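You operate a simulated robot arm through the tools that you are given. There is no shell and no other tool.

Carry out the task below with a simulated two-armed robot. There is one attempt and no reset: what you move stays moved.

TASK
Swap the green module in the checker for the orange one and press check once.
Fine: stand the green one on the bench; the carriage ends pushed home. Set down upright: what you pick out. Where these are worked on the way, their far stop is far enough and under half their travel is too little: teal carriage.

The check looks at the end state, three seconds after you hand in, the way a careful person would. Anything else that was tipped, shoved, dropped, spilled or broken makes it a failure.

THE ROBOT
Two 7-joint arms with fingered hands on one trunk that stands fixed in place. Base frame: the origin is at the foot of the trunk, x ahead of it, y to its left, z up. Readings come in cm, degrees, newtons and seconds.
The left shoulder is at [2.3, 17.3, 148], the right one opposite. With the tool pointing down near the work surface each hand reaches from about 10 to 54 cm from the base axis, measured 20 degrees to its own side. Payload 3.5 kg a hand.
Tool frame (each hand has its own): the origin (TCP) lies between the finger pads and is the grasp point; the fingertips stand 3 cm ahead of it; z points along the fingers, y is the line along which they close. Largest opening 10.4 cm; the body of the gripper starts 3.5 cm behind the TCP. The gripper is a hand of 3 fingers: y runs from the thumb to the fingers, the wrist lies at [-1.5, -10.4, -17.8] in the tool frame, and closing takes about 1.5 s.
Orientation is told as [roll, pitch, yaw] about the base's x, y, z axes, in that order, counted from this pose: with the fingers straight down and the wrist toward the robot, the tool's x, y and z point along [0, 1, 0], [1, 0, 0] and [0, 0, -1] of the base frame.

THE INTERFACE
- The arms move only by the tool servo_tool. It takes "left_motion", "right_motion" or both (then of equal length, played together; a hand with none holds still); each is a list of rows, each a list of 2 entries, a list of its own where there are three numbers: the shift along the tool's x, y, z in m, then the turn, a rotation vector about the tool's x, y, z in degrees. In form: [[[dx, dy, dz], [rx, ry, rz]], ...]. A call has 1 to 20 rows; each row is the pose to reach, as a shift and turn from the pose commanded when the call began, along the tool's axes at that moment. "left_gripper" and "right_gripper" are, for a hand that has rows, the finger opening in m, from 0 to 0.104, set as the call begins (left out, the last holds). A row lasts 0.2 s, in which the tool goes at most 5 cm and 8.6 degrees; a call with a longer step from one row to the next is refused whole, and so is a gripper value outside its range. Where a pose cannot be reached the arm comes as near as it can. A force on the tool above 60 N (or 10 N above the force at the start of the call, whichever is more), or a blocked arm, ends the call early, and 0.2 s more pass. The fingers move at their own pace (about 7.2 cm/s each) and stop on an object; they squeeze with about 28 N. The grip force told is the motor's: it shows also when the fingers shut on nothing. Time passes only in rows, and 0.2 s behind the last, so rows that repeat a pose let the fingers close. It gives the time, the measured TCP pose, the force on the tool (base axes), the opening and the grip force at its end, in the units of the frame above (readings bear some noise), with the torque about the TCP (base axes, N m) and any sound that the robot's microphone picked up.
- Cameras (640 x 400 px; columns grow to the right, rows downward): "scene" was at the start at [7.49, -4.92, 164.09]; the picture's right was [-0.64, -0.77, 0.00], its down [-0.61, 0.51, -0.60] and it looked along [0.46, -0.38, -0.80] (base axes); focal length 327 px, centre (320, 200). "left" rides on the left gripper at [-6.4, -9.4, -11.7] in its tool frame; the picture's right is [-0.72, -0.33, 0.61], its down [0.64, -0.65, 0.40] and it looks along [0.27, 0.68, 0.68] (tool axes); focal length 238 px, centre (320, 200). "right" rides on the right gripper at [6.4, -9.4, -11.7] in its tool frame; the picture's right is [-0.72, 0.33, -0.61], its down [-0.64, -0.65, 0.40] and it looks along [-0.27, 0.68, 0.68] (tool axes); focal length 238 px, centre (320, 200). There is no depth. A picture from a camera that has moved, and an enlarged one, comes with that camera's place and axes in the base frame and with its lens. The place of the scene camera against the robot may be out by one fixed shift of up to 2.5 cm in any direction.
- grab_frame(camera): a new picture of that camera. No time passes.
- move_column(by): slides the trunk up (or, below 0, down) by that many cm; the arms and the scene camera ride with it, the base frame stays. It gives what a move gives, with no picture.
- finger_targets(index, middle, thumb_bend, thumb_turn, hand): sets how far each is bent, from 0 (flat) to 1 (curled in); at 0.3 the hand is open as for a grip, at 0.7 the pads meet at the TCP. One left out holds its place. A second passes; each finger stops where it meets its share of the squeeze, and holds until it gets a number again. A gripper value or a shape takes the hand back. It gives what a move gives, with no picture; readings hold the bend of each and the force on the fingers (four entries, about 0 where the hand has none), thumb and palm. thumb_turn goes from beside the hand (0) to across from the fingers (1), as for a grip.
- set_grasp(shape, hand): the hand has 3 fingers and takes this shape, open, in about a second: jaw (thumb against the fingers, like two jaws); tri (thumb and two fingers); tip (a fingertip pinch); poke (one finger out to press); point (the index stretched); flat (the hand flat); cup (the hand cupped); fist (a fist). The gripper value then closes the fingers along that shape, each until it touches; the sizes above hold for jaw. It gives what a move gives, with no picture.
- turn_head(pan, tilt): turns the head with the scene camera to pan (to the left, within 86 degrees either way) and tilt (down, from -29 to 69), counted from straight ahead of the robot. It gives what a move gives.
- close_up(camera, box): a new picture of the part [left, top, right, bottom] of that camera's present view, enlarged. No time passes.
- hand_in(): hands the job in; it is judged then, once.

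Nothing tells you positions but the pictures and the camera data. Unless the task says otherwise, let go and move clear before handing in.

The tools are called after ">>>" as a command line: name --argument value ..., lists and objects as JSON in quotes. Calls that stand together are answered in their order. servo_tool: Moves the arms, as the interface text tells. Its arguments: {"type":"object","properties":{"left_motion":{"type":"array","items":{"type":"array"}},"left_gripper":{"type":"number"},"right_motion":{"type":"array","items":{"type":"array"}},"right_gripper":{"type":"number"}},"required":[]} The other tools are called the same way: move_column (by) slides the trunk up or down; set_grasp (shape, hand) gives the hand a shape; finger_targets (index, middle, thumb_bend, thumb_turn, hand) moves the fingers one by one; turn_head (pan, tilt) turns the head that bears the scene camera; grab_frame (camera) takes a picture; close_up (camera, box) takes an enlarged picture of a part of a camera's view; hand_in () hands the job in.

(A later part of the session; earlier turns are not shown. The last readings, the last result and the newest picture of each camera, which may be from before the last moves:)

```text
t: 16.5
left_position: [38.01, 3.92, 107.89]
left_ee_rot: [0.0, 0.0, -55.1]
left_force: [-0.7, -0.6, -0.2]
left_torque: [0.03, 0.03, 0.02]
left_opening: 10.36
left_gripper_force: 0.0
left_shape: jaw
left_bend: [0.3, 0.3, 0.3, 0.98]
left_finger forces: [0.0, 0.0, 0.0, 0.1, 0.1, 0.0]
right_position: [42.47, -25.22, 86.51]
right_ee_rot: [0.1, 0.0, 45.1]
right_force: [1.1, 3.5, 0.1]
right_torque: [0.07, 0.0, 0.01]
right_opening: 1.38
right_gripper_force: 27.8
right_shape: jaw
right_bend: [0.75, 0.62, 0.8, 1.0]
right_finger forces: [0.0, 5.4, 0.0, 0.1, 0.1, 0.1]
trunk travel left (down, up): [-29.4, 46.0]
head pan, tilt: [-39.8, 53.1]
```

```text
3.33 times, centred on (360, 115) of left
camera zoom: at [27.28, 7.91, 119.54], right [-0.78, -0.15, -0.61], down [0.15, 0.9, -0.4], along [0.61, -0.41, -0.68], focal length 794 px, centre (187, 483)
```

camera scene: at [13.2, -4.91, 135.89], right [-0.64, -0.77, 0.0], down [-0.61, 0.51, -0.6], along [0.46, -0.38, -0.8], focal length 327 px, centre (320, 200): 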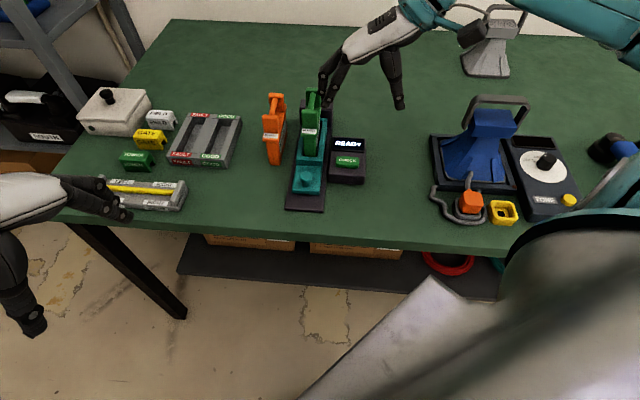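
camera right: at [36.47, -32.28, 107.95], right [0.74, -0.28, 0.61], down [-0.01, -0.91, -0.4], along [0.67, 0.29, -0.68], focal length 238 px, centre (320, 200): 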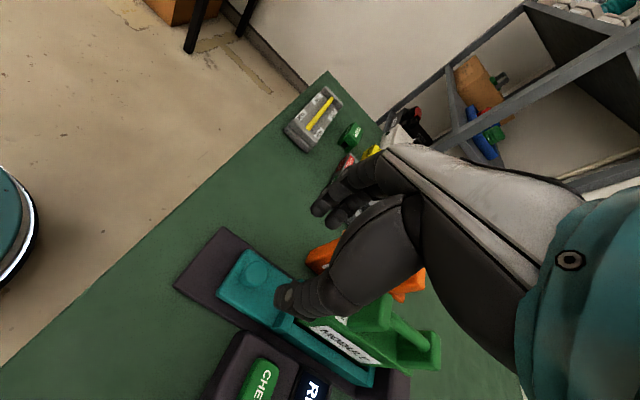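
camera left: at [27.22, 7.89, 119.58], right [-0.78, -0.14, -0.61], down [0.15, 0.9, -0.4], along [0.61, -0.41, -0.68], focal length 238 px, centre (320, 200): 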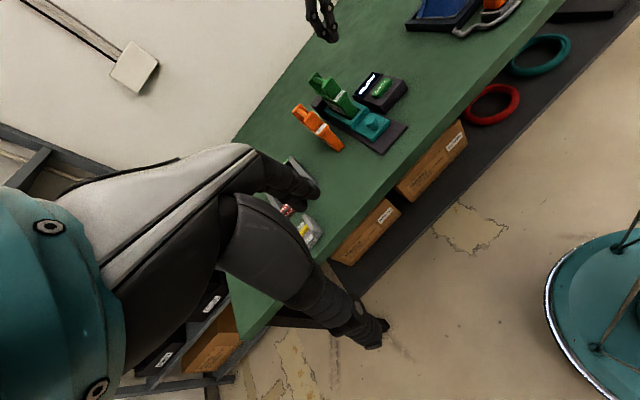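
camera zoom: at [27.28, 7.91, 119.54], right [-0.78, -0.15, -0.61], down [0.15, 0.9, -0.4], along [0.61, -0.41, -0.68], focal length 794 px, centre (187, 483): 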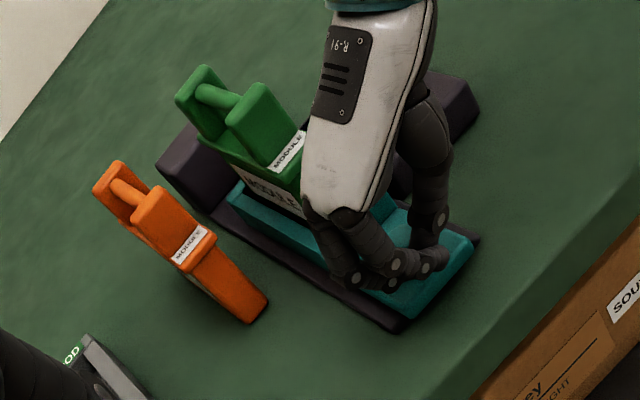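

The fingers slipped off the knob as the carriage met its stop after about 5 cm; the carriage is out at its far stop. I open the fingers and rise straight up.

>>> servo_tool --right_motion '[[[0, 0, 0], [0, 0, 0]], [[0, 0, 0], [0, 0, 0]], [[0, 0, 0], [0, 0, 0]], [[0, 0, 0], [0, 0, 0]], [[0, 0, -0.02], [0, 0, 0]], [[0, 0, -0.05], [0, 0, 0]], [[0, 0, -0.09], [0, 0, 0]], [[0, 0, -0.13], [0, 0, 0]], [[0, 0, -0.17], [0, 0, 0]]]' --right_gripper 0.06

>>> close_up --camera "scene" --box '[240, 80, 400, 230]'

>>> close_up --camera "left" --box '[290, 55, 430, 175]'

>>> grab_frame --camera "right"

```text
t: 18.5
left_position: [37.89, 3.81, 107.83]
left_ee_rot: [0.1, 0.0, -55.0]
left_force: [-0.6, -0.3, -0.4]
left_torque: [-0.04, -0.06, 0.02]
left_opening: 10.36
left_gripper_force: 0.0
left_shape: jaw
left_bend: [0.3, 0.3, 0.3, 0.98]
left_finger forces: [0.1, 0.0, 0.0, 0.0, 0.0, 0.1]
right_position: [42.52, -25.31, 103.57]
right_ee_rot: [0.0, 0.0, 45.2]
right_force: [0.1, -0.8, 0.2]
right_torque: [-0.01, 0.02, 0.02]
right_opening: 5.94
right_gripper_force: 0.1
right_shape: jaw
right_bend: [0.74, 0.42, 0.66, 1.0]
right_finger forces: [0.1, 0.0, 0.1, 0.1, 0.1, 0.0]
trunk travel left (down, up): [-29.4, 46.0]
head pan, tilt: [-39.8, 53.1]
```

```text
2.67 times, centred on (320, 155) of scene
camera zoom: at [13.19, -4.89, 135.88], right [-0.64, -0.77, 0.0], down [-0.61, 0.51, -0.6], along [0.46, -0.38, -0.8], focal length 871 px, centre (320, 320)
```

zoom: 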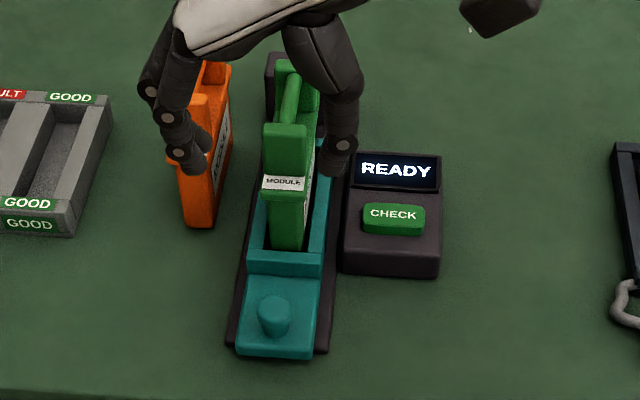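

```text
3.33 times, centred on (360, 115) of left
camera zoom: at [27.22, 7.9, 119.56], right [-0.78, -0.15, -0.61], down [0.15, 0.9, -0.4], along [0.61, -0.41, -0.68], focal length 794 px, centre (187, 483)
```

zoom: 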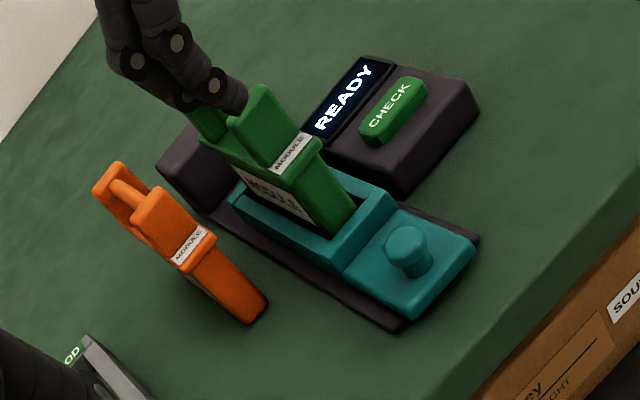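

```text
taken
camera right: at [31.42, -27.44, 115.26], right [0.74, -0.28, 0.61], down [-0.01, -0.92, -0.4], along [0.67, 0.29, -0.68], focal length 238 px, centre (320, 200)
```

right: 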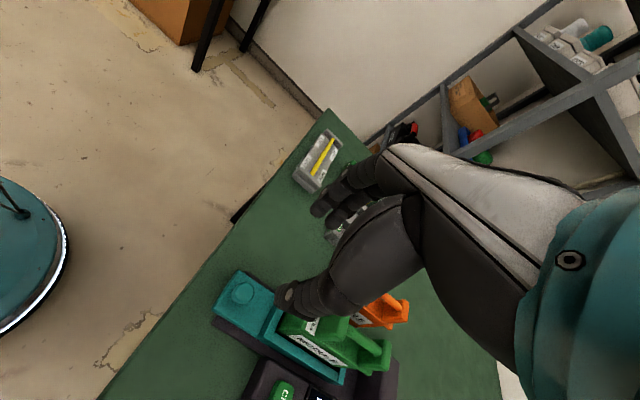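

The carriage is fully out and the green module came with it. I move the right hand above the green handle bar, staying high.

>>> servo_tool --right_motion '[[[-0.029, 0.001, 0], [0, 0, 0]], [[-0.058, 0.002, 0], [0, 0, 0]], [[-0.087, 0.003, 0], [0, 0, 0]], [[-0.116, 0.0035, 0], [0, 0, 0]], [[-0.1447, 0.0035, 0.01], [0, 0, 0]]]' --right_gripper 0.055

>>> close_up --camera "scene" --box '[230, 60, 390, 210]'

>>> close_up --camera "left" --box '[290, 25, 430, 145]'

>>> close_up --camera "right" --box '[160, 200, 420, 380]'

```text
t: 19.7
left_position: [38.04, 3.84, 107.81]
left_ee_rot: [-0.1, 0.1, -54.9]
left_force: [0.5, 0.7, 1.2]
left_torque: [-0.01, -0.02, -0.02]
left_opening: 10.38
left_gripper_force: 0.0
left_shape: jaw
left_bend: [0.3, 0.3, 0.3, 0.98]
left_finger forces: [0.1, 0.0, 0.0, 0.0, 0.0, 0.0]
right_position: [53.17, -35.37, 102.54]
right_ee_rot: [0.1, 0.1, 45.2]
right_force: [1.4, -0.5, 0.1]
right_torque: [0.01, 0.01, 0.05]
right_opening: 5.55
right_gripper_force: 0.1
right_shape: jaw
right_bend: [0.74, 0.43, 0.68, 1.0]
right_finger forces: [0.1, 0.0, 0.1, 0.0, 0.1, 0.0]
trunk travel left (down, up): [-29.4, 46.0]
head pan, tilt: [-39.8, 53.1]
```

```text
2.67 times, centred on (310, 135) of scene
camera zoom: at [13.3, -4.97, 135.86], right [-0.64, -0.77, 0.0], down [-0.61, 0.51, -0.6], along [0.46, -0.38, -0.8], focal length 871 px, centre (347, 373)
```

zoom: 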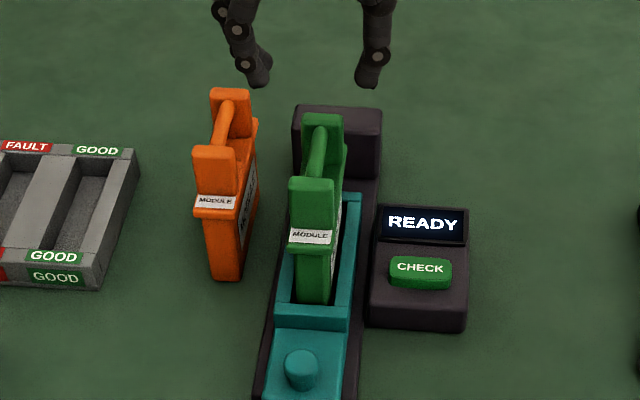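

```text
3.33 times, centred on (360, 85) of left
camera zoom: at [27.32, 7.84, 119.53], right [-0.78, -0.14, -0.61], down [0.15, 0.9, -0.4], along [0.61, -0.41, -0.68], focal length 794 px, centre (187, 583)
```

zoom: 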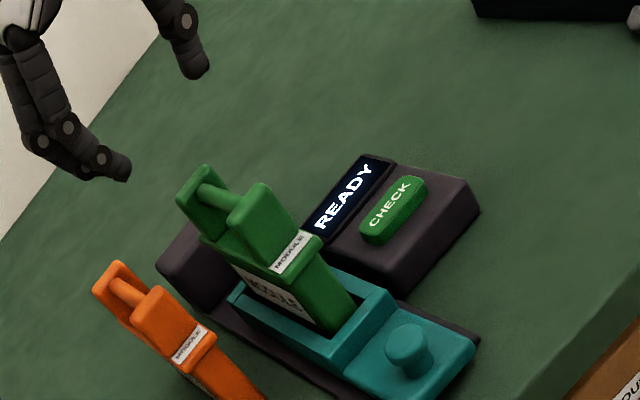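

```text
2.22 times, centred on (290, 290) of right
camera zoom: at [42.02, -37.42, 114.21], right [0.74, -0.28, 0.61], down [-0.01, -0.91, -0.4], along [0.67, 0.29, -0.68], focal length 530 px, centre (387, 0)
```

zoom: 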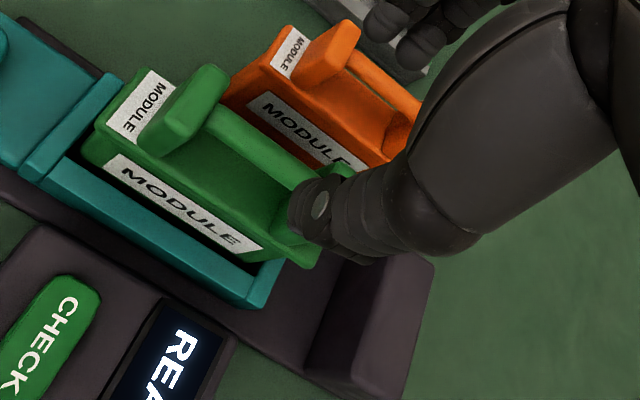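

The hand is centred over the green bar (bar centre about (53.4, -35.2, 93)). I lower until the bar lies between the pads, with the tips staying above the body top.

>>> servo_tool --right_motion '[[[0, 0.0015, 0.02], [0, 0, 0]], [[0, 0.0025, 0.04], [0, 0, 0]], [[0, 0.0025, 0.06], [0, 0, 0]], [[0, 0.0025, 0.075], [0, 0, 0]], [[0, 0.0025, 0.085], [0, 0, 0]]]'

>>> close_up --camera "scene" --box '[250, 70, 370, 180]'

>>> close_up --camera "left" --box '[290, 45, 390, 135]'

>>> close_up --camera "right" --box '[160, 200, 420, 380]'

```text
t: 20.9
left_position: [37.96, 3.88, 107.97]
left_ee_rot: [0.0, 0.1, -55.0]
left_force: [0.3, -0.6, -0.4]
left_torque: [0.02, -0.01, -0.02]
left_opening: 10.38
left_gripper_force: 0.0
left_shape: jaw
left_bend: [0.3, 0.3, 0.3, 0.98]
left_finger forces: [0.0, 0.0, 0.0, 0.1, 0.1, 0.0]
right_position: [53.3, -35.13, 94.01]
right_ee_rot: [-0.1, 0.0, 45.1]
right_force: [0.1, 0.4, -0.4]
right_torque: [0.02, 0.04, 0.0]
right_opening: 5.55
right_gripper_force: 0.0
right_shape: jaw
right_bend: [0.74, 0.43, 0.68, 1.0]
right_finger forces: [0.0, 0.0, 0.0, 0.0, 0.0, 0.0]
trunk travel left (down, up): [-29.4, 46.0]
head pan, tilt: [-39.8, 53.1]
```

```text
3.64 times, centred on (310, 125) of scene
camera zoom: at [13.26, -4.93, 135.87], right [-0.64, -0.77, 0.0], down [-0.61, 0.51, -0.6], along [0.46, -0.38, -0.8], focal length 1188 px, centre (356, 473)
```

zoom: 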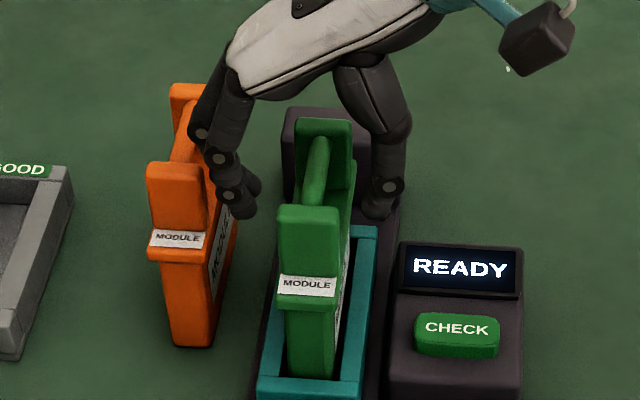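

```text
4.44 times, centred on (340, 90) of left
camera zoom: at [27.28, 7.87, 119.54], right [-0.78, -0.15, -0.61], down [0.15, 0.9, -0.4], along [0.61, -0.41, -0.68], focal length 1059 px, centre (231, 689)
```

zoom: 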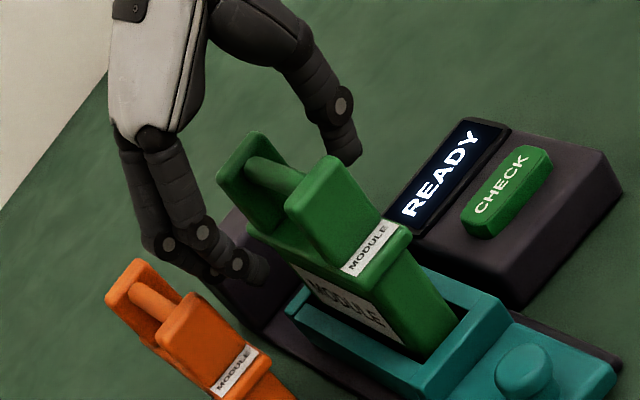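

```text
2.22 times, centred on (290, 290) of right
camera zoom: at [42.1, -37.16, 105.66], right [0.74, -0.28, 0.61], down [-0.01, -0.92, -0.4], along [0.67, 0.29, -0.68], focal length 530 px, centre (387, 0)
```

zoom: 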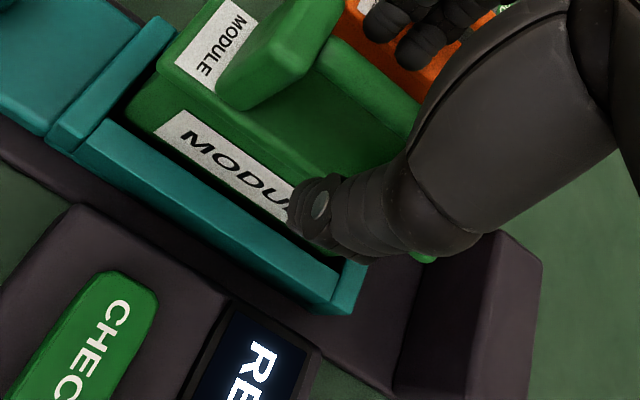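

The bar sits between thumb and fingers and nothing is touched. I close the hand on the bar.

>>> servo_tool --right_motion '[[[-0.002, 0, 0], [0, 0, 0]], [[-0.002, 0, 0], [0, 0, 0]], [[-0.002, 0, 0], [0, 0, 0]], [[-0.002, 0, 0], [0, 0, 0]], [[-0.002, 0, 0], [0, 0, 0]], [[-0.002, 0, 0], [0, 0, 0]], [[-0.002, 0, 0], [0, 0, 0]], [[-0.002, 0, 0], [0, 0, 0]]]' --right_gripper 0.0

>>> close_up --camera "scene" --box '[250, 70, 370, 180]'

>>> close_up --camera "left" --box '[290, 45, 390, 135]'

>>> close_up --camera "right" --box '[160, 200, 420, 380]'

```text
t: 22.7
left_position: [38.04, 3.81, 107.85]
left_ee_rot: [-0.1, 0.0, -55.0]
left_force: [0.0, -0.5, -0.1]
left_torque: [0.02, 0.02, -0.03]
left_opening: 10.39
left_gripper_force: 0.0
left_shape: jaw
left_bend: [0.3, 0.3, 0.3, 0.98]
left_finger forces: [0.0, 0.0, 0.1, 0.0, 0.0, 0.0]
right_position: [53.45, -35.15, 93.92]
right_ee_rot: [0.0, 0.1, 45.0]
right_force: [-0.7, -0.2, 0.0]
right_torque: [0.03, 0.01, -0.02]
right_opening: 0.0
right_gripper_force: 27.7
right_shape: jaw
right_bend: [0.7, 0.7, 0.68, 1.0]
right_finger forces: [7.7, 0.5, 0.1, 0.1, 0.1, 0.1]
trunk travel left (down, up): [-29.4, 46.0]
head pan, tilt: [-39.8, 53.1]
```

```text
3.64 times, centred on (310, 125) of scene
camera zoom: at [13.27, -4.93, 135.87], right [-0.64, -0.77, 0.0], down [-0.61, 0.51, -0.6], along [0.46, -0.38, -0.8], focal length 1188 px, centre (356, 473)
```

zoom: 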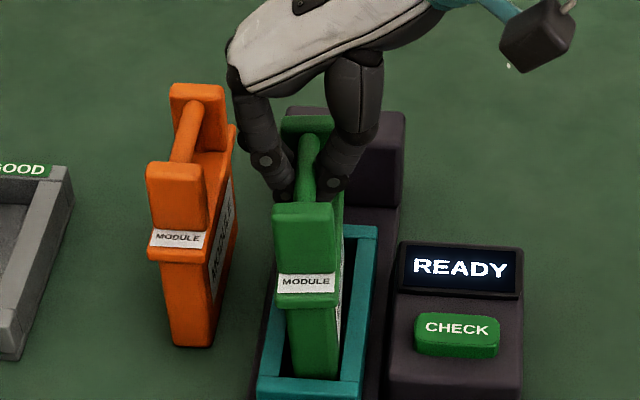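

```text
4.44 times, centred on (340, 90) of left
camera zoom: at [27.29, 7.87, 119.54], right [-0.78, -0.15, -0.61], down [0.15, 0.9, -0.4], along [0.61, -0.41, -0.68], focal length 1059 px, centre (231, 689)
```

zoom: 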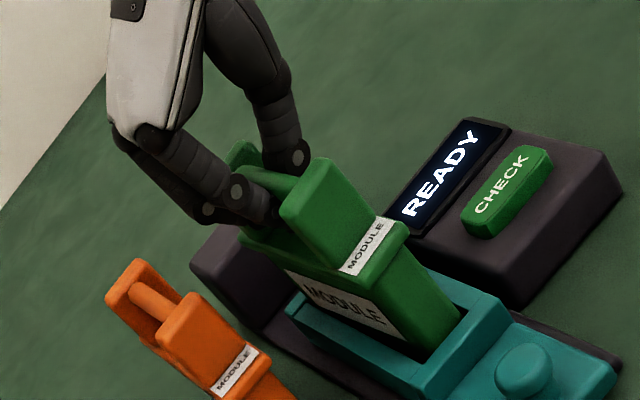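

```text
2.22 times, centred on (290, 290) of right
camera zoom: at [42.23, -37.31, 105.7], right [0.74, -0.28, 0.61], down [-0.01, -0.91, -0.4], along [0.67, 0.29, -0.68], focal length 530 px, centre (387, 0)
```

zoom: 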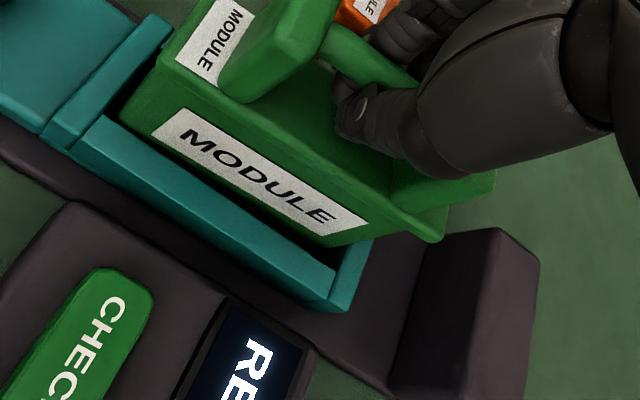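

The opening reads 0, so the fingers may have closed without really clamping the bar. I look closer before lifting.

>>> close_up --camera "scene" --box '[285, 85, 335, 130]'

>>> close_up --camera "left" --box '[315, 65, 365, 110]'

>>> close_up --camera "right" --box '[260, 190, 360, 280]'

```text
8.89 times, centred on (310, 108) of scene
camera zoom: at [13.27, -4.93, 135.87], right [-0.64, -0.77, 0.0], down [-0.61, 0.51, -0.6], along [0.46, -0.38, -0.8], focal length 2904 px, centre (409, 1022)
```

zoom: 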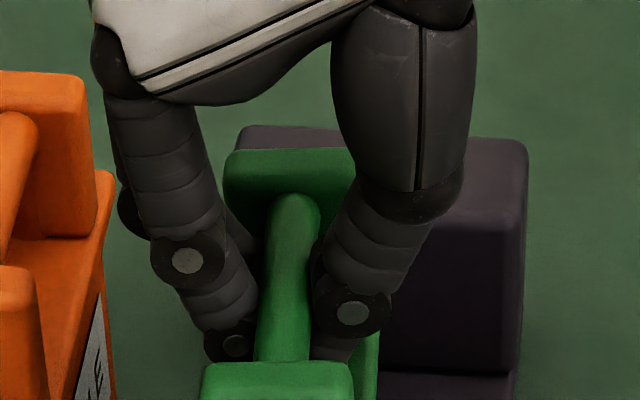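

```text
8.89 times, centred on (340, 88) of left
camera zoom: at [27.29, 7.87, 119.54], right [-0.78, -0.15, -0.61], down [0.15, 0.9, -0.4], along [0.61, -0.41, -0.68], focal length 2119 px, centre (142, 1200)
```

zoom: 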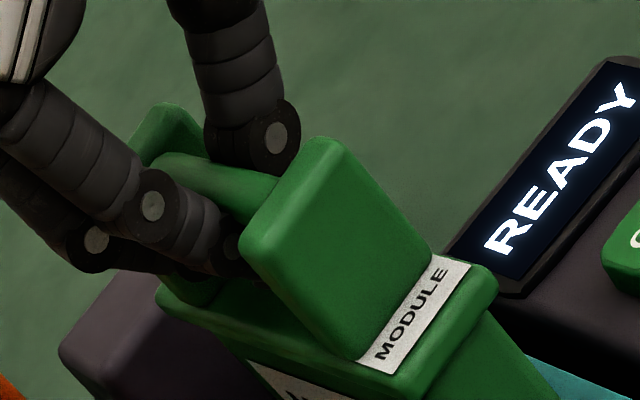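

```text
4.44 times, centred on (310, 235) of right
camera zoom: at [42.23, -37.31, 105.7], right [0.74, -0.28, 0.61], down [-0.01, -0.91, -0.4], along [0.67, 0.29, -0.68], focal length 1059 px, centre (364, 44)
```

zoom: 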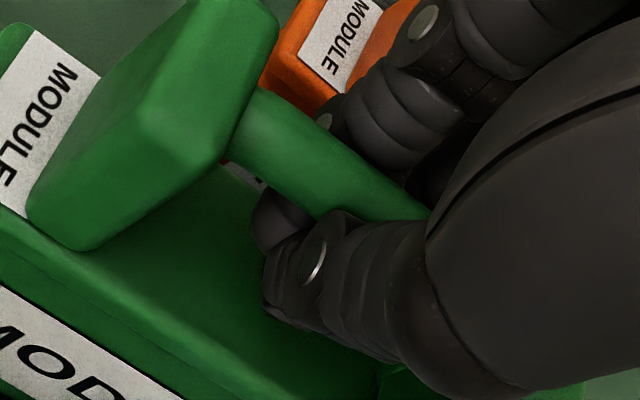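

The fingertips closed beneath the bar, caging it rather than pinching it. I reopen, rise about 1.6 cm and pinch the bar with the fingertips, as worked on the knob.

>>> servo_tool --right_motion '[[[0, 0, 0], [0, 0, 0]], [[0, 0, 0], [0, 0, 0]], [[0, 0, 0], [0, 0, 0]], [[0, 0, 0], [0, 0, 0]], [[0, 0, 0], [0, 0, 0]], [[0, 0, -0.008], [0, 0, 0]], [[0, 0, -0.016], [0, 0, 0]], [[0, 0, -0.016], [0, 0, 0]]]' --right_gripper 0.05

>>> close_up --camera "scene" --box '[270, 75, 350, 150]'

>>> close_up --camera "left" --box '[300, 50, 380, 125]'

```text
t: 24.5
left_position: [38.03, 4.01, 107.85]
left_ee_rot: [0.0, 0.0, -55.0]
left_force: [0.2, 0.0, 0.9]
left_torque: [0.05, 0.02, -0.02]
left_opening: 10.35
left_gripper_force: 0.1
left_shape: jaw
left_bend: [0.3, 0.3, 0.3, 0.98]
left_finger forces: [0.1, 0.1, 0.0, 0.0, 0.0, 0.0]
right_position: [53.42, -35.15, 95.72]
right_ee_rot: [0.0, 0.0, 45.1]
right_force: [-0.2, -0.8, 0.9]
right_torque: [0.0, 0.0, -0.03]
right_opening: 4.97
right_gripper_force: 0.0
right_shape: jaw
right_bend: [0.74, 0.45, 0.71, 1.0]
right_finger forces: [0.1, 0.0, 0.1, 0.0, 0.0, 0.0]
trunk travel left (down, up): [-29.4, 46.0]
head pan, tilt: [-39.8, 53.1]
```

```text
5.33 times, centred on (310, 112) of scene
camera zoom: at [13.25, -4.92, 135.87], right [-0.64, -0.77, 0.0], down [-0.61, 0.51, -0.6], along [0.46, -0.38, -0.8], focal length 1743 px, centre (373, 667)
```

zoom: 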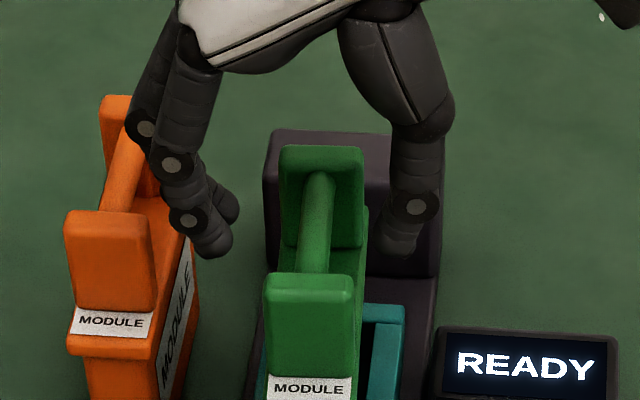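

```text
5.33 times, centred on (340, 88) of left
camera zoom: at [27.27, 7.88, 119.55], right [-0.78, -0.15, -0.61], down [0.15, 0.9, -0.4], along [0.61, -0.41, -0.68], focal length 1271 px, centre (213, 800)
```

zoom: 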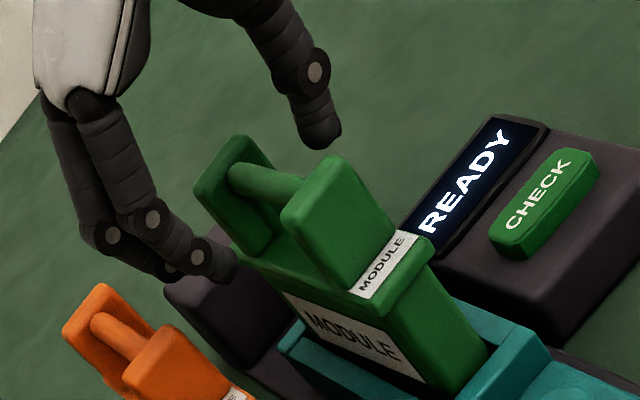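

The tips straddle the bar symmetrically. I close for a fingertip pinch.

>>> servo_tool --right_motion '[[[0, 0, 0], [0, 0, 0]], [[0, 0, 0], [0, 0, 0]], [[0, 0, 0], [0, 0, 0]], [[0, 0, 0], [0, 0, 0]], [[0, 0, 0], [0, 0, 0]], [[0, 0, 0], [0, 0, 0]], [[0, 0, 0], [0, 0, 0]]]' --right_gripper 0.0

>>> close_up --camera "scene" --box '[270, 75, 350, 150]'

>>> close_up --camera "left" --box '[300, 50, 380, 125]'

>>> close_up --camera "right" --box '[240, 180, 380, 300]'

```text
t: 26.1
left_position: [37.91, 3.93, 107.87]
left_ee_rot: [0.0, 0.0, -55.0]
left_force: [-0.2, 0.0, 0.2]
left_torque: [-0.02, 0.04, 0.01]
left_opening: 10.35
left_gripper_force: 0.1
left_shape: jaw
left_bend: [0.3, 0.3, 0.3, 0.98]
left_finger forces: [0.0, 0.0, 0.0, 0.0, 0.0, 0.0]
right_position: [53.36, -35.2, 95.57]
right_ee_rot: [0.0, 0.0, 45.1]
right_force: [-0.3, -0.5, 0.4]
right_torque: [0.03, -0.01, -0.01]
right_opening: 0.62
right_gripper_force: 27.6
right_shape: jaw
right_bend: [0.71, 0.66, 0.72, 1.0]
right_finger forces: [16.6, 8.4, 0.0, 0.0, 25.2, 0.0]
trunk travel left (down, up): [-29.4, 46.0]
head pan, tilt: [-39.8, 53.1]
```

```text
5.33 times, centred on (310, 112) of scene
camera zoom: at [13.27, -4.93, 135.87], right [-0.64, -0.77, 0.0], down [-0.61, 0.51, -0.6], along [0.46, -0.38, -0.8], focal length 1743 px, centre (373, 667)
```

zoom: 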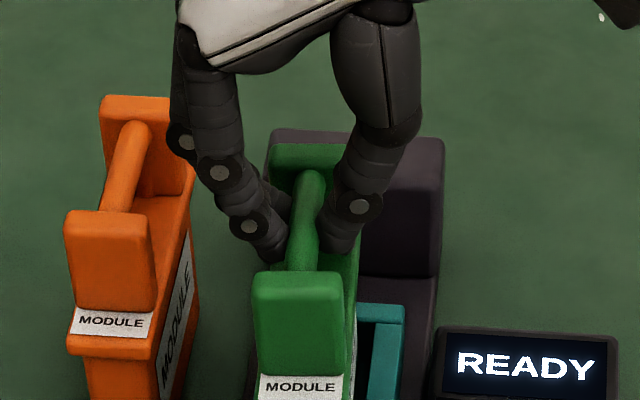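

```text
5.33 times, centred on (340, 88) of left
camera zoom: at [27.29, 7.87, 119.54], right [-0.78, -0.14, -0.61], down [0.15, 0.9, -0.4], along [0.61, -0.41, -0.68], focal length 1271 px, centre (213, 800)
```

zoom: 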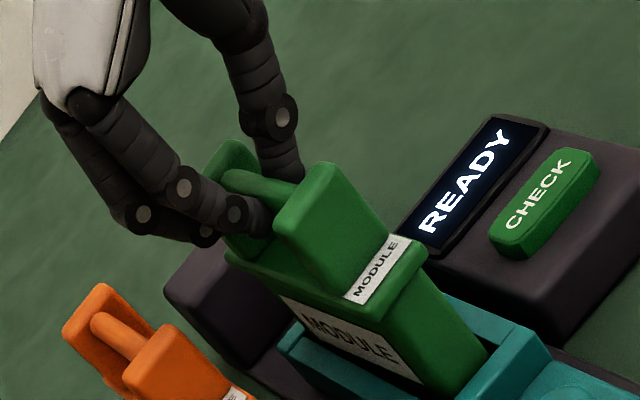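

```text
3.33 times, centred on (310, 240) of right
camera zoom: at [42.25, -37.29, 107.3], right [0.74, -0.28, 0.61], down [-0.01, -0.91, -0.4], along [0.67, 0.29, -0.68], focal length 794 px, centre (353, 67)
```

zoom: 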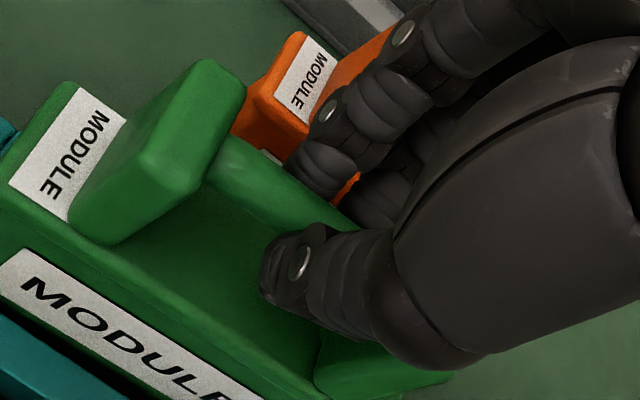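

The bar is now clamped (thumb 25 N against the fingers). I lift slowly by 1.5 cm to test the grip.

>>> servo_tool --right_motion '[[[0, 0, -0.003], [0, 0, 0]], [[0, 0, -0.006], [0, 0, 0]], [[0, 0, -0.009], [0, 0, 0]], [[0, 0, -0.012], [0, 0, 0]], [[0, 0, -0.015], [0, 0, 0]]]'

>>> close_up --camera "scene" --box '[260, 75, 360, 170]'

>>> close_up --camera "left" --box '[300, 50, 400, 145]'

```text
t: 27.3
left_position: [37.99, 3.89, 108.01]
left_ee_rot: [0.0, -0.1, -55.0]
left_force: [0.6, -0.6, 0.3]
left_torque: [-0.04, 0.01, 0.0]
left_opening: 10.36
left_gripper_force: 0.0
left_shape: jaw
left_bend: [0.3, 0.3, 0.3, 0.98]
left_finger forces: [0.0, 0.0, 0.1, 0.0, 0.0, 0.1]
right_position: [53.39, -35.11, 97.11]
right_ee_rot: [0.0, -0.1, 45.1]
right_force: [-0.4, 0.0, -3.5]
right_torque: [-0.02, -0.04, -0.01]
right_opening: 0.63
right_gripper_force: 27.8
right_shape: jaw
right_bend: [0.71, 0.66, 0.72, 1.0]
right_finger forces: [16.6, 8.4, 0.1, 0.0, 25.1, 0.0]
trunk travel left (down, up): [-29.4, 46.0]
head pan, tilt: [-39.8, 53.1]
```

```text
4.21 times, centred on (310, 122) of scene
camera zoom: at [13.27, -4.93, 135.87], right [-0.64, -0.77, 0.0], down [-0.61, 0.51, -0.6], along [0.46, -0.38, -0.8], focal length 1376 px, centre (362, 526)
```

zoom: 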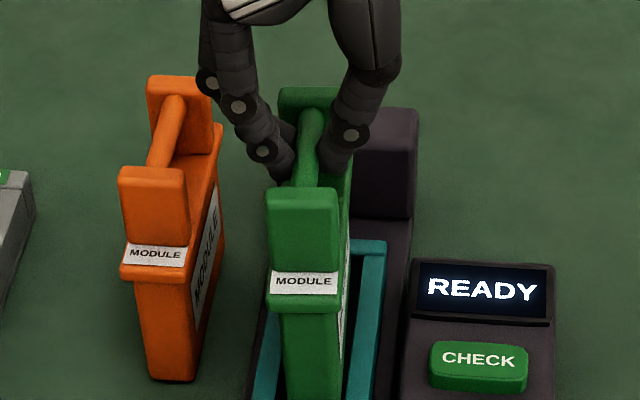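

```text
4.21 times, centred on (350, 98) of left
camera zoom: at [27.29, 7.88, 119.54], right [-0.78, -0.15, -0.61], down [0.15, 0.9, -0.4], along [0.61, -0.41, -0.68], focal length 1004 px, centre (194, 632)
```

zoom: 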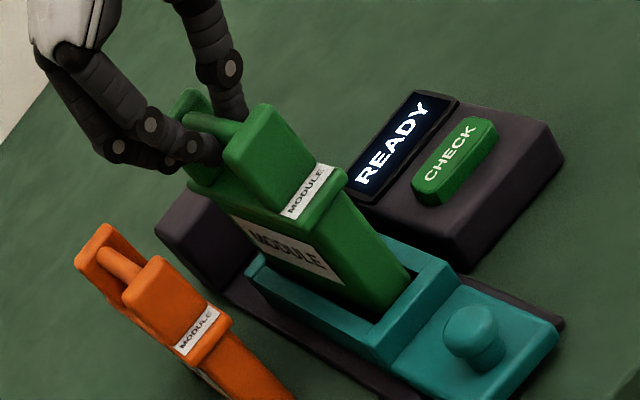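

The grip holds and the scale reads about 3.5 N, so the module is hanging free. I raise it clear of the carriage walls.

>>> servo_tool --right_motion '[[[0, 0, -0.01], [0, 0, 0]], [[0, 0, -0.02], [0, 0, 0]], [[0, 0, -0.03], [0, 0, 0]], [[0, 0, -0.04], [0, 0, 0]], [[0, 0, -0.05], [0, 0, 0]], [[0, 0, -0.06], [0, 0, 0]], [[0, 0, -0.07], [0, 0, 0]], [[0, 0, -0.075], [0, 0, 0]]]'

>>> grab_frame --camera "scene"

>>> close_up --camera "left" --box '[290, 0, 430, 145]'

>>> close_up --camera "right" --box '[160, 180, 420, 380]'

```text
t: 29.1
left_position: [38.02, 3.82, 107.95]
left_ee_rot: [-0.1, 0.0, -55.0]
left_force: [0.1, 0.1, 0.1]
left_torque: [0.02, 0.0, -0.01]
left_opening: 10.38
left_gripper_force: 0.0
left_shape: jaw
left_bend: [0.3, 0.3, 0.3, 0.98]
left_finger forces: [0.0, 0.1, 0.0, 0.0, 0.0, 0.1]
right_position: [53.52, -35.33, 104.67]
right_ee_rot: [-0.1, 0.0, 45.0]
right_force: [-0.6, -0.1, -3.0]
right_torque: [0.01, -0.02, -0.01]
right_opening: 0.64
right_gripper_force: 28.3
right_shape: jaw
right_bend: [0.71, 0.66, 0.72, 1.0]
right_finger forces: [16.5, 8.4, 0.1, 0.0, 25.1, 0.0]
trunk travel left (down, up): [-29.4, 46.0]
head pan, tilt: [-39.8, 53.1]
```

```text
taken
camera scene: at [13.27, -4.93, 135.87], right [-0.64, -0.77, 0.0], down [-0.61, 0.51, -0.6], along [0.46, -0.38, -0.8], focal length 327 px, centre (320, 200)
```

scene: 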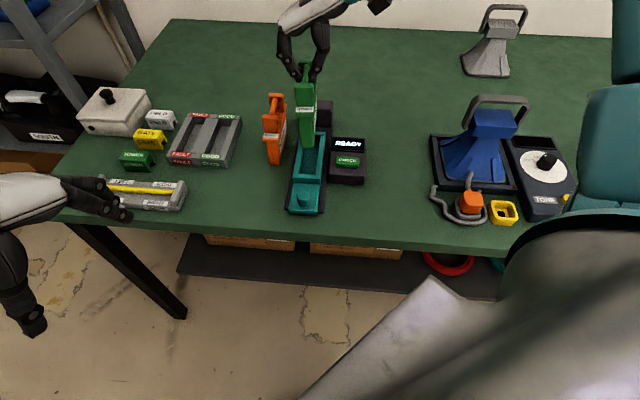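

```text
2.76 times, centred on (360, 72) of left
camera zoom: at [27.29, 7.87, 119.54], right [-0.78, -0.15, -0.61], down [0.15, 0.9, -0.4], along [0.61, -0.41, -0.68], focal length 658 px, centre (210, 552)
```

zoom: 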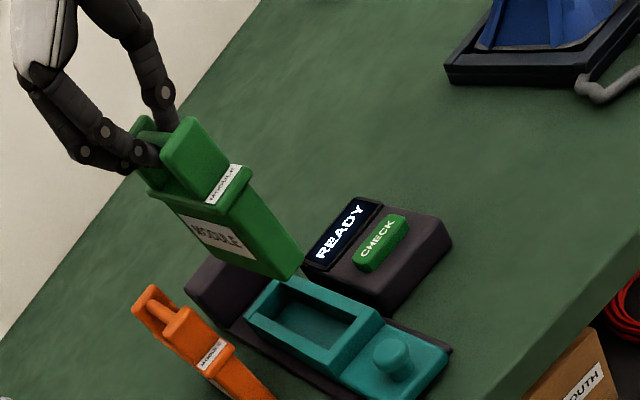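

```text
2.00 times, centred on (290, 280) of right
camera zoom: at [42.29, -37.34, 116.29], right [0.74, -0.28, 0.61], down [-0.01, -0.92, -0.4], along [0.67, 0.29, -0.68], focal length 477 px, centre (380, 40)
```

zoom: 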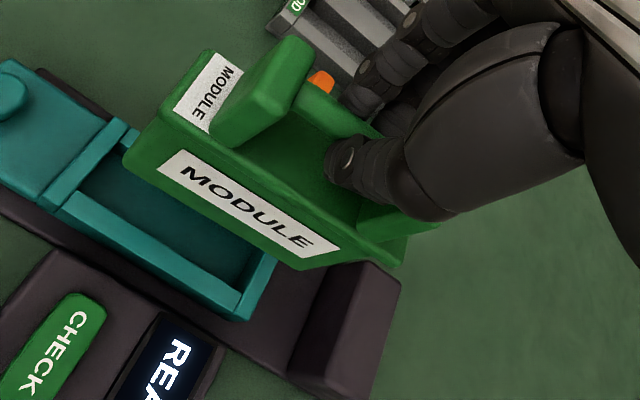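

The green module hangs upright and free of the carriage. I carry it slowly to the open bench between the checker and the blue caddy.

>>> servo_tool --right_motion '[[[0.001, -0.01, 0], [0, 0, 0]], [[0.002, -0.025, 0], [0, 0, 0]], [[0.004, -0.045, 0], [0, 0, 0]], [[0.006, -0.065, 0], [0, 0, 0]], [[0.008, -0.085, 0], [0, 0, 0]], [[0.01, -0.105, 0], [0, 0, 0]], [[0.012, -0.125, 0], [0, 0, 0]], [[0.014, -0.145, 0], [0, 0, 0]], [[0.016, -0.165, 0], [0, 0, 0]], [[0.017, -0.18, 0], [0, 0, 0]], [[0.017, -0.19, 0], [0, 0, 0]]]'

>>> grab_frame --camera "scene"

>>> grab_frame --camera "left"

>>> grab_frame --camera "right"

```text
t: 31.5
left_position: [38.01, 3.83, 107.98]
left_ee_rot: [0.0, 0.1, -55.0]
left_force: [0.4, -0.5, 0.4]
left_torque: [0.01, -0.03, 0.0]
left_opening: 10.37
left_gripper_force: 0.2
left_shape: jaw
left_bend: [0.3, 0.3, 0.3, 0.98]
left_finger forces: [0.1, 0.1, 0.0, 0.1, 0.1, 0.0]
right_position: [38.86, -47.35, 104.67]
right_ee_rot: [0.0, -0.1, 45.1]
right_force: [0.6, 0.6, -3.1]
right_torque: [0.01, -0.04, -0.01]
right_opening: 0.63
right_gripper_force: 28.0
right_shape: jaw
right_bend: [0.71, 0.66, 0.72, 1.0]
right_finger forces: [16.6, 8.6, 0.0, 0.0, 24.9, 0.0]
trunk travel left (down, up): [-29.4, 46.0]
head pan, tilt: [-39.8, 53.1]
```

```text
taken
camera scene: at [13.25, -4.95, 135.87], right [-0.64, -0.77, 0.0], down [-0.61, 0.51, -0.6], along [0.46, -0.38, -0.8], focal length 327 px, centre (320, 200)
```

scene: 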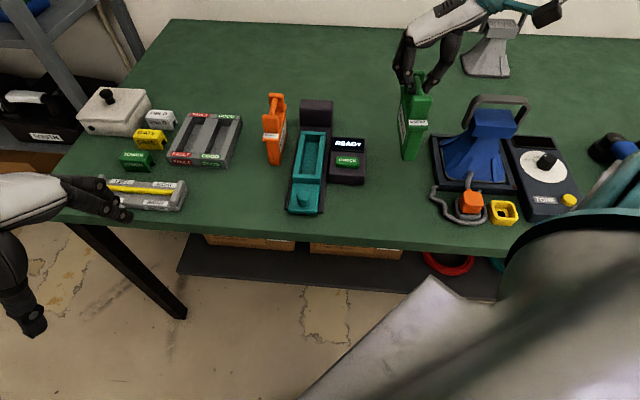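

```text
taken
camera left: at [27.28, 7.86, 119.55], right [-0.78, -0.14, -0.61], down [0.15, 0.9, -0.4], along [0.61, -0.41, -0.68], focal length 238 px, centre (320, 200)
```

left: 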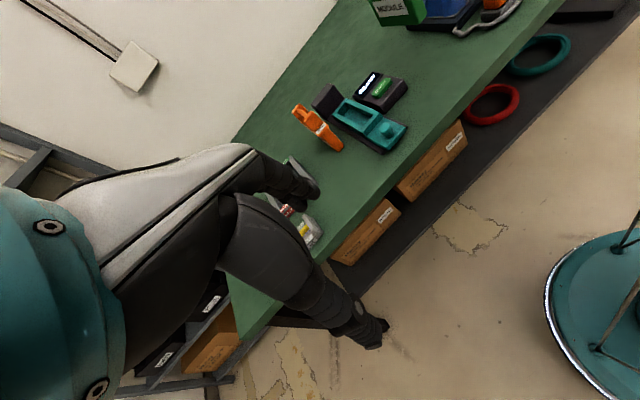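

```text
taken
camera right: at [27.65, -49.6, 116.27], right [0.74, -0.28, 0.61], down [-0.01, -0.91, -0.4], along [0.67, 0.3, -0.68], focal length 238 px, centre (320, 200)
```

right: 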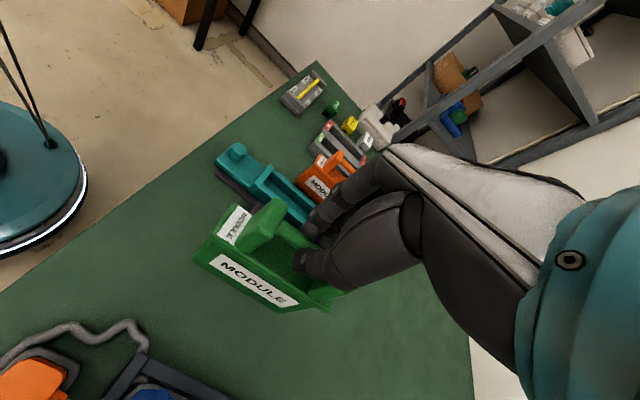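

The spot is clear: 4-5 cm from the checker and about 6 cm from the caddy's cable. I lower most of the way.

>>> servo_tool --right_motion '[[[0, 0, 0.015], [0, 0, 0]], [[0, 0, 0.03], [0, 0, 0]], [[0, 0, 0.045], [0, 0, 0]], [[0, 0, 0.06], [0, 0, 0]], [[0, 0, 0.075], [0, 0, 0]], [[0, 0, 0.087], [0, 0, 0]], [[0, 0, 0.094], [0, 0, 0]]]'

>>> close_up --camera "scene" --box '[340, 60, 480, 200]'

>>> grab_frame --camera "right"

```text
t: 33.1
left_position: [37.97, 3.84, 107.83]
left_ee_rot: [0.0, 0.0, -54.9]
left_force: [0.1, 0.2, 0.3]
left_torque: [-0.02, 0.04, 0.0]
left_opening: 10.37
left_gripper_force: 0.0
left_shape: jaw
left_bend: [0.3, 0.3, 0.3, 0.98]
left_finger forces: [0.1, 0.0, 0.0, 0.1, 0.1, 0.0]
right_position: [38.84, -47.44, 95.18]
right_ee_rot: [-0.1, 0.0, 45.1]
right_force: [-0.2, 0.4, -3.5]
right_torque: [0.01, 0.01, -0.02]
right_opening: 0.61
right_gripper_force: 28.2
right_shape: jaw
right_bend: [0.71, 0.66, 0.72, 1.0]
right_finger forces: [16.7, 8.5, 0.0, 0.0, 25.1, 0.0]
trunk travel left (down, up): [-29.4, 46.0]
head pan, tilt: [-39.8, 53.1]
```

```text
2.86 times, centred on (410, 130) of scene
camera zoom: at [13.27, -4.94, 135.87], right [-0.64, -0.77, 0.0], down [-0.61, 0.51, -0.6], along [0.46, -0.38, -0.8], focal length 934 px, centre (63, 400)
```

zoom: 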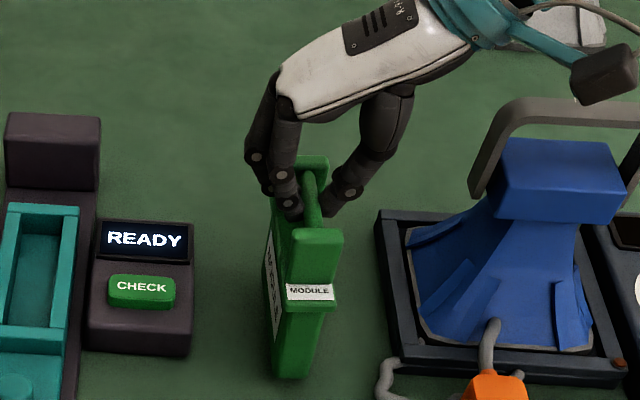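

```text
taken
camera right: at [27.61, -49.59, 106.9], right [0.74, -0.28, 0.61], down [-0.01, -0.92, -0.4], along [0.67, 0.29, -0.68], focal length 238 px, centre (320, 200)
```

right: 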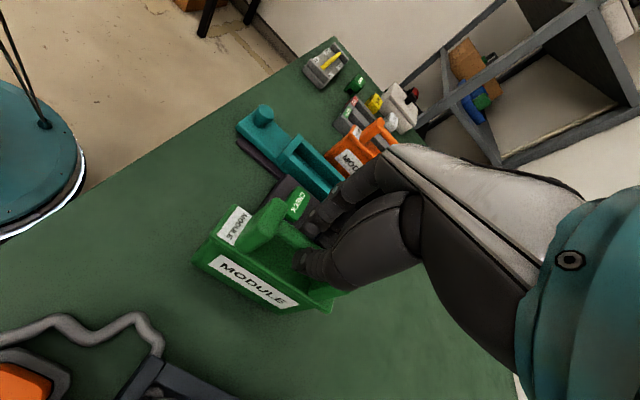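

It hangs just above the bench. I lower in small steps and watch the vertical force for touchdown.

>>> servo_tool --right_motion '[[[0, 0, 0.003], [0, 0, 0]], [[0, 0, 0.006], [0, 0, 0]], [[0, 0, 0.009], [0, 0, 0]]]'

>>> servo_tool --right_motion '[[[0, 0, 0.0015], [0, 0, 0]], [[0, 0, 0.003], [0, 0, 0]]]'

```text
t: 33.9
left_position: [37.96, 3.79, 108.02]
left_ee_rot: [0.0, -0.1, -55.1]
left_force: [-0.4, 0.9, 0.3]
left_torque: [0.03, -0.01, 0.0]
left_opening: 10.36
left_gripper_force: 0.0
left_shape: jaw
left_bend: [0.3, 0.3, 0.3, 0.98]
left_finger forces: [0.0, 0.0, 0.1, 0.0, 0.0, 0.0]
right_position: [38.83, -47.51, 94.3]
right_ee_rot: [0.1, 0.0, 45.1]
right_force: [-0.2, 0.7, -2.9]
right_torque: [0.02, 0.0, 0.03]
right_opening: 0.63
right_gripper_force: 28.2
right_shape: jaw
right_bend: [0.71, 0.66, 0.72, 1.0]
right_finger forces: [16.6, 8.5, 0.0, 0.0, 25.2, 0.0]
trunk travel left (down, up): [-29.4, 46.0]
head pan, tilt: [-39.8, 53.1]
```

```text
t: 34.5
left_position: [37.96, 3.83, 107.99]
left_ee_rot: [0.0, 0.0, -55.0]
left_force: [1.0, -0.3, -0.9]
left_torque: [0.05, 0.0, 0.01]
left_opening: 10.36
left_gripper_force: 0.0
left_shape: jaw
left_bend: [0.3, 0.3, 0.3, 0.98]
left_finger forces: [0.0, 0.1, 0.0, 0.0, 0.0, 0.2]
right_position: [38.72, -47.51, 94.0]
right_ee_rot: [0.0, 0.0, 45.1]
right_force: [-0.3, -1.0, -2.4]
right_torque: [0.0, 0.02, -0.01]
right_opening: 0.62
right_gripper_force: 28.1
right_shape: jaw
right_bend: [0.71, 0.66, 0.72, 1.0]
right_finger forces: [16.6, 8.5, 0.0, 0.1, 25.1, 0.1]
trunk travel left (down, up): [-29.4, 46.0]
head pan, tilt: [-39.8, 53.1]
```

>>> servo_tool --right_motion '[[[0, 0, 0.0015], [0, 0, 0]], [[0, 0, 0.003], [0, 0, 0]]]'

>>> close_up --camera "scene" --box '[370, 90, 450, 190]'

```text
t: 35.1
left_position: [37.95, 3.87, 107.89]
left_ee_rot: [0.0, -0.1, -55.0]
left_force: [0.0, 0.2, 0.6]
left_torque: [-0.01, -0.01, 0.01]
left_opening: 10.39
left_gripper_force: 0.1
left_shape: jaw
left_bend: [0.3, 0.3, 0.3, 0.98]
left_finger forces: [0.0, 0.0, 0.0, 0.1, 0.0, 0.0]
right_position: [38.82, -47.46, 93.86]
right_ee_rot: [-0.2, 0.0, 45.0]
right_force: [-0.9, -1.0, 6.0]
right_torque: [0.0, 0.0, 0.01]
right_opening: 0.64
right_gripper_force: 27.9
right_shape: jaw
right_bend: [0.71, 0.66, 0.73, 1.0]
right_finger forces: [16.1, 8.8, 0.0, 0.1, 26.1, 0.0]
trunk travel left (down, up): [-29.4, 46.0]
head pan, tilt: [-39.8, 53.1]
```

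```text
4.00 times, centred on (410, 140) of scene
camera zoom: at [13.2, -4.88, 135.89], right [-0.64, -0.77, 0.0], down [-0.61, 0.51, -0.6], along [0.46, -0.38, -0.8], focal length 1307 px, centre (-40, 440)
```

zoom: 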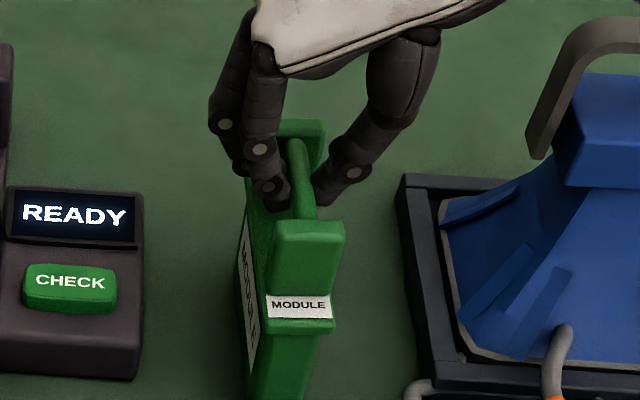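

Touchdown: the vertical force turned to +6 N at z 93.9. I ease up 1 mm and open the fingers.

>>> servo_tool --right_motion '[[[0, 0, -0.001], [0, 0, 0]], [[0, 0, -0.001], [0, 0, 0]]]'

>>> servo_tool --right_motion '[[[0, 0, 0], [0, 0, 0]], [[0, 0, 0], [0, 0, 0]], [[0, 0, 0], [0, 0, 0]], [[0, 0, 0], [0, 0, 0]], [[0, 0, 0], [0, 0, 0]]]' --right_gripper 0.055

>>> close_up --camera "scene" --box '[350, 70, 470, 200]'

>>> grab_frame --camera "right"

```text
t: 35.7
left_position: [37.9, 3.97, 107.86]
left_ee_rot: [-0.1, 0.1, -55.0]
left_force: [-0.6, 0.3, 0.6]
left_torque: [0.01, -0.01, 0.01]
left_opening: 10.39
left_gripper_force: 0.0
left_shape: jaw
left_bend: [0.3, 0.3, 0.3, 0.98]
left_finger forces: [0.0, 0.1, 0.0, 0.0, 0.0, 0.0]
right_position: [38.74, -47.47, 93.83]
right_ee_rot: [-0.1, -0.1, 45.1]
right_force: [0.4, -1.4, 4.9]
right_torque: [-0.05, -0.05, 0.01]
right_opening: 0.66
right_gripper_force: 27.8
right_shape: jaw
right_bend: [0.71, 0.66, 0.72, 1.0]
right_finger forces: [16.4, 8.8, 0.0, 0.0, 26.5, 0.0]
trunk travel left (down, up): [-29.4, 46.0]
head pan, tilt: [-39.8, 53.1]
```

```text
t: 36.9
left_position: [37.99, 3.81, 107.95]
left_ee_rot: [-0.1, 0.0, -55.1]
left_force: [-0.7, 0.8, 0.2]
left_torque: [-0.03, 0.01, 0.01]
left_opening: 10.37
left_gripper_force: 0.1
left_shape: jaw
left_bend: [0.3, 0.3, 0.3, 0.98]
left_finger forces: [0.1, 0.0, 0.0, 0.1, 0.0, 0.0]
right_position: [38.87, -47.65, 93.76]
right_ee_rot: [-0.1, -0.1, 45.0]
right_force: [0.2, 0.6, 0.5]
right_torque: [-0.01, -0.05, 0.03]
right_opening: 5.48
right_gripper_force: 0.0
right_shape: jaw
right_bend: [0.74, 0.43, 0.68, 1.0]
right_finger forces: [0.0, 0.0, 0.0, 0.1, 0.1, 0.0]
trunk travel left (down, up): [-29.4, 46.0]
head pan, tilt: [-39.8, 53.1]
```

```text
3.08 times, centred on (410, 135) of scene
camera zoom: at [13.25, -4.92, 135.87], right [-0.64, -0.77, 0.0], down [-0.61, 0.51, -0.6], along [0.46, -0.38, -0.8], focal length 1005 px, centre (43, 400)
```

zoom: 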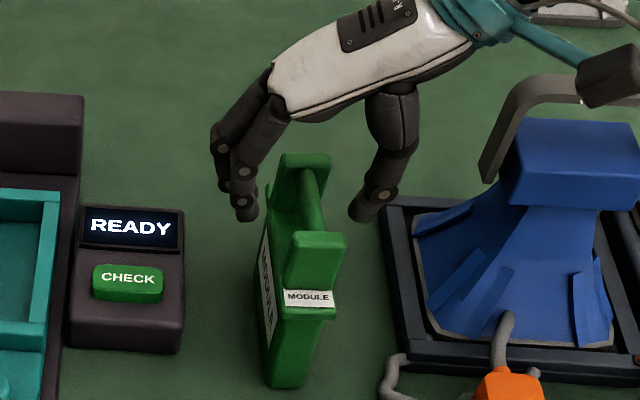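

```text
taken
camera right: at [27.62, -49.58, 105.52], right [0.74, -0.28, 0.61], down [-0.01, -0.92, -0.4], along [0.67, 0.29, -0.68], focal length 238 px, centre (320, 200)
```

right: 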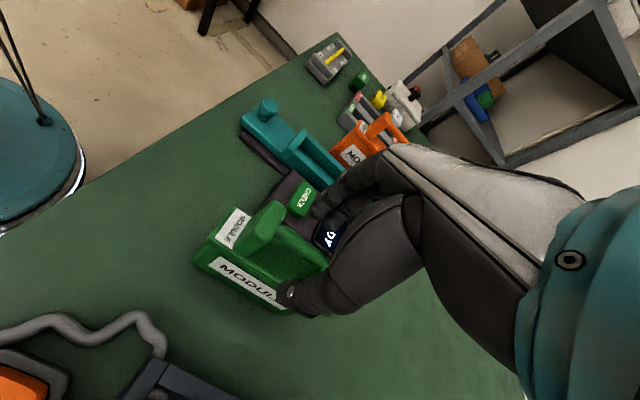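

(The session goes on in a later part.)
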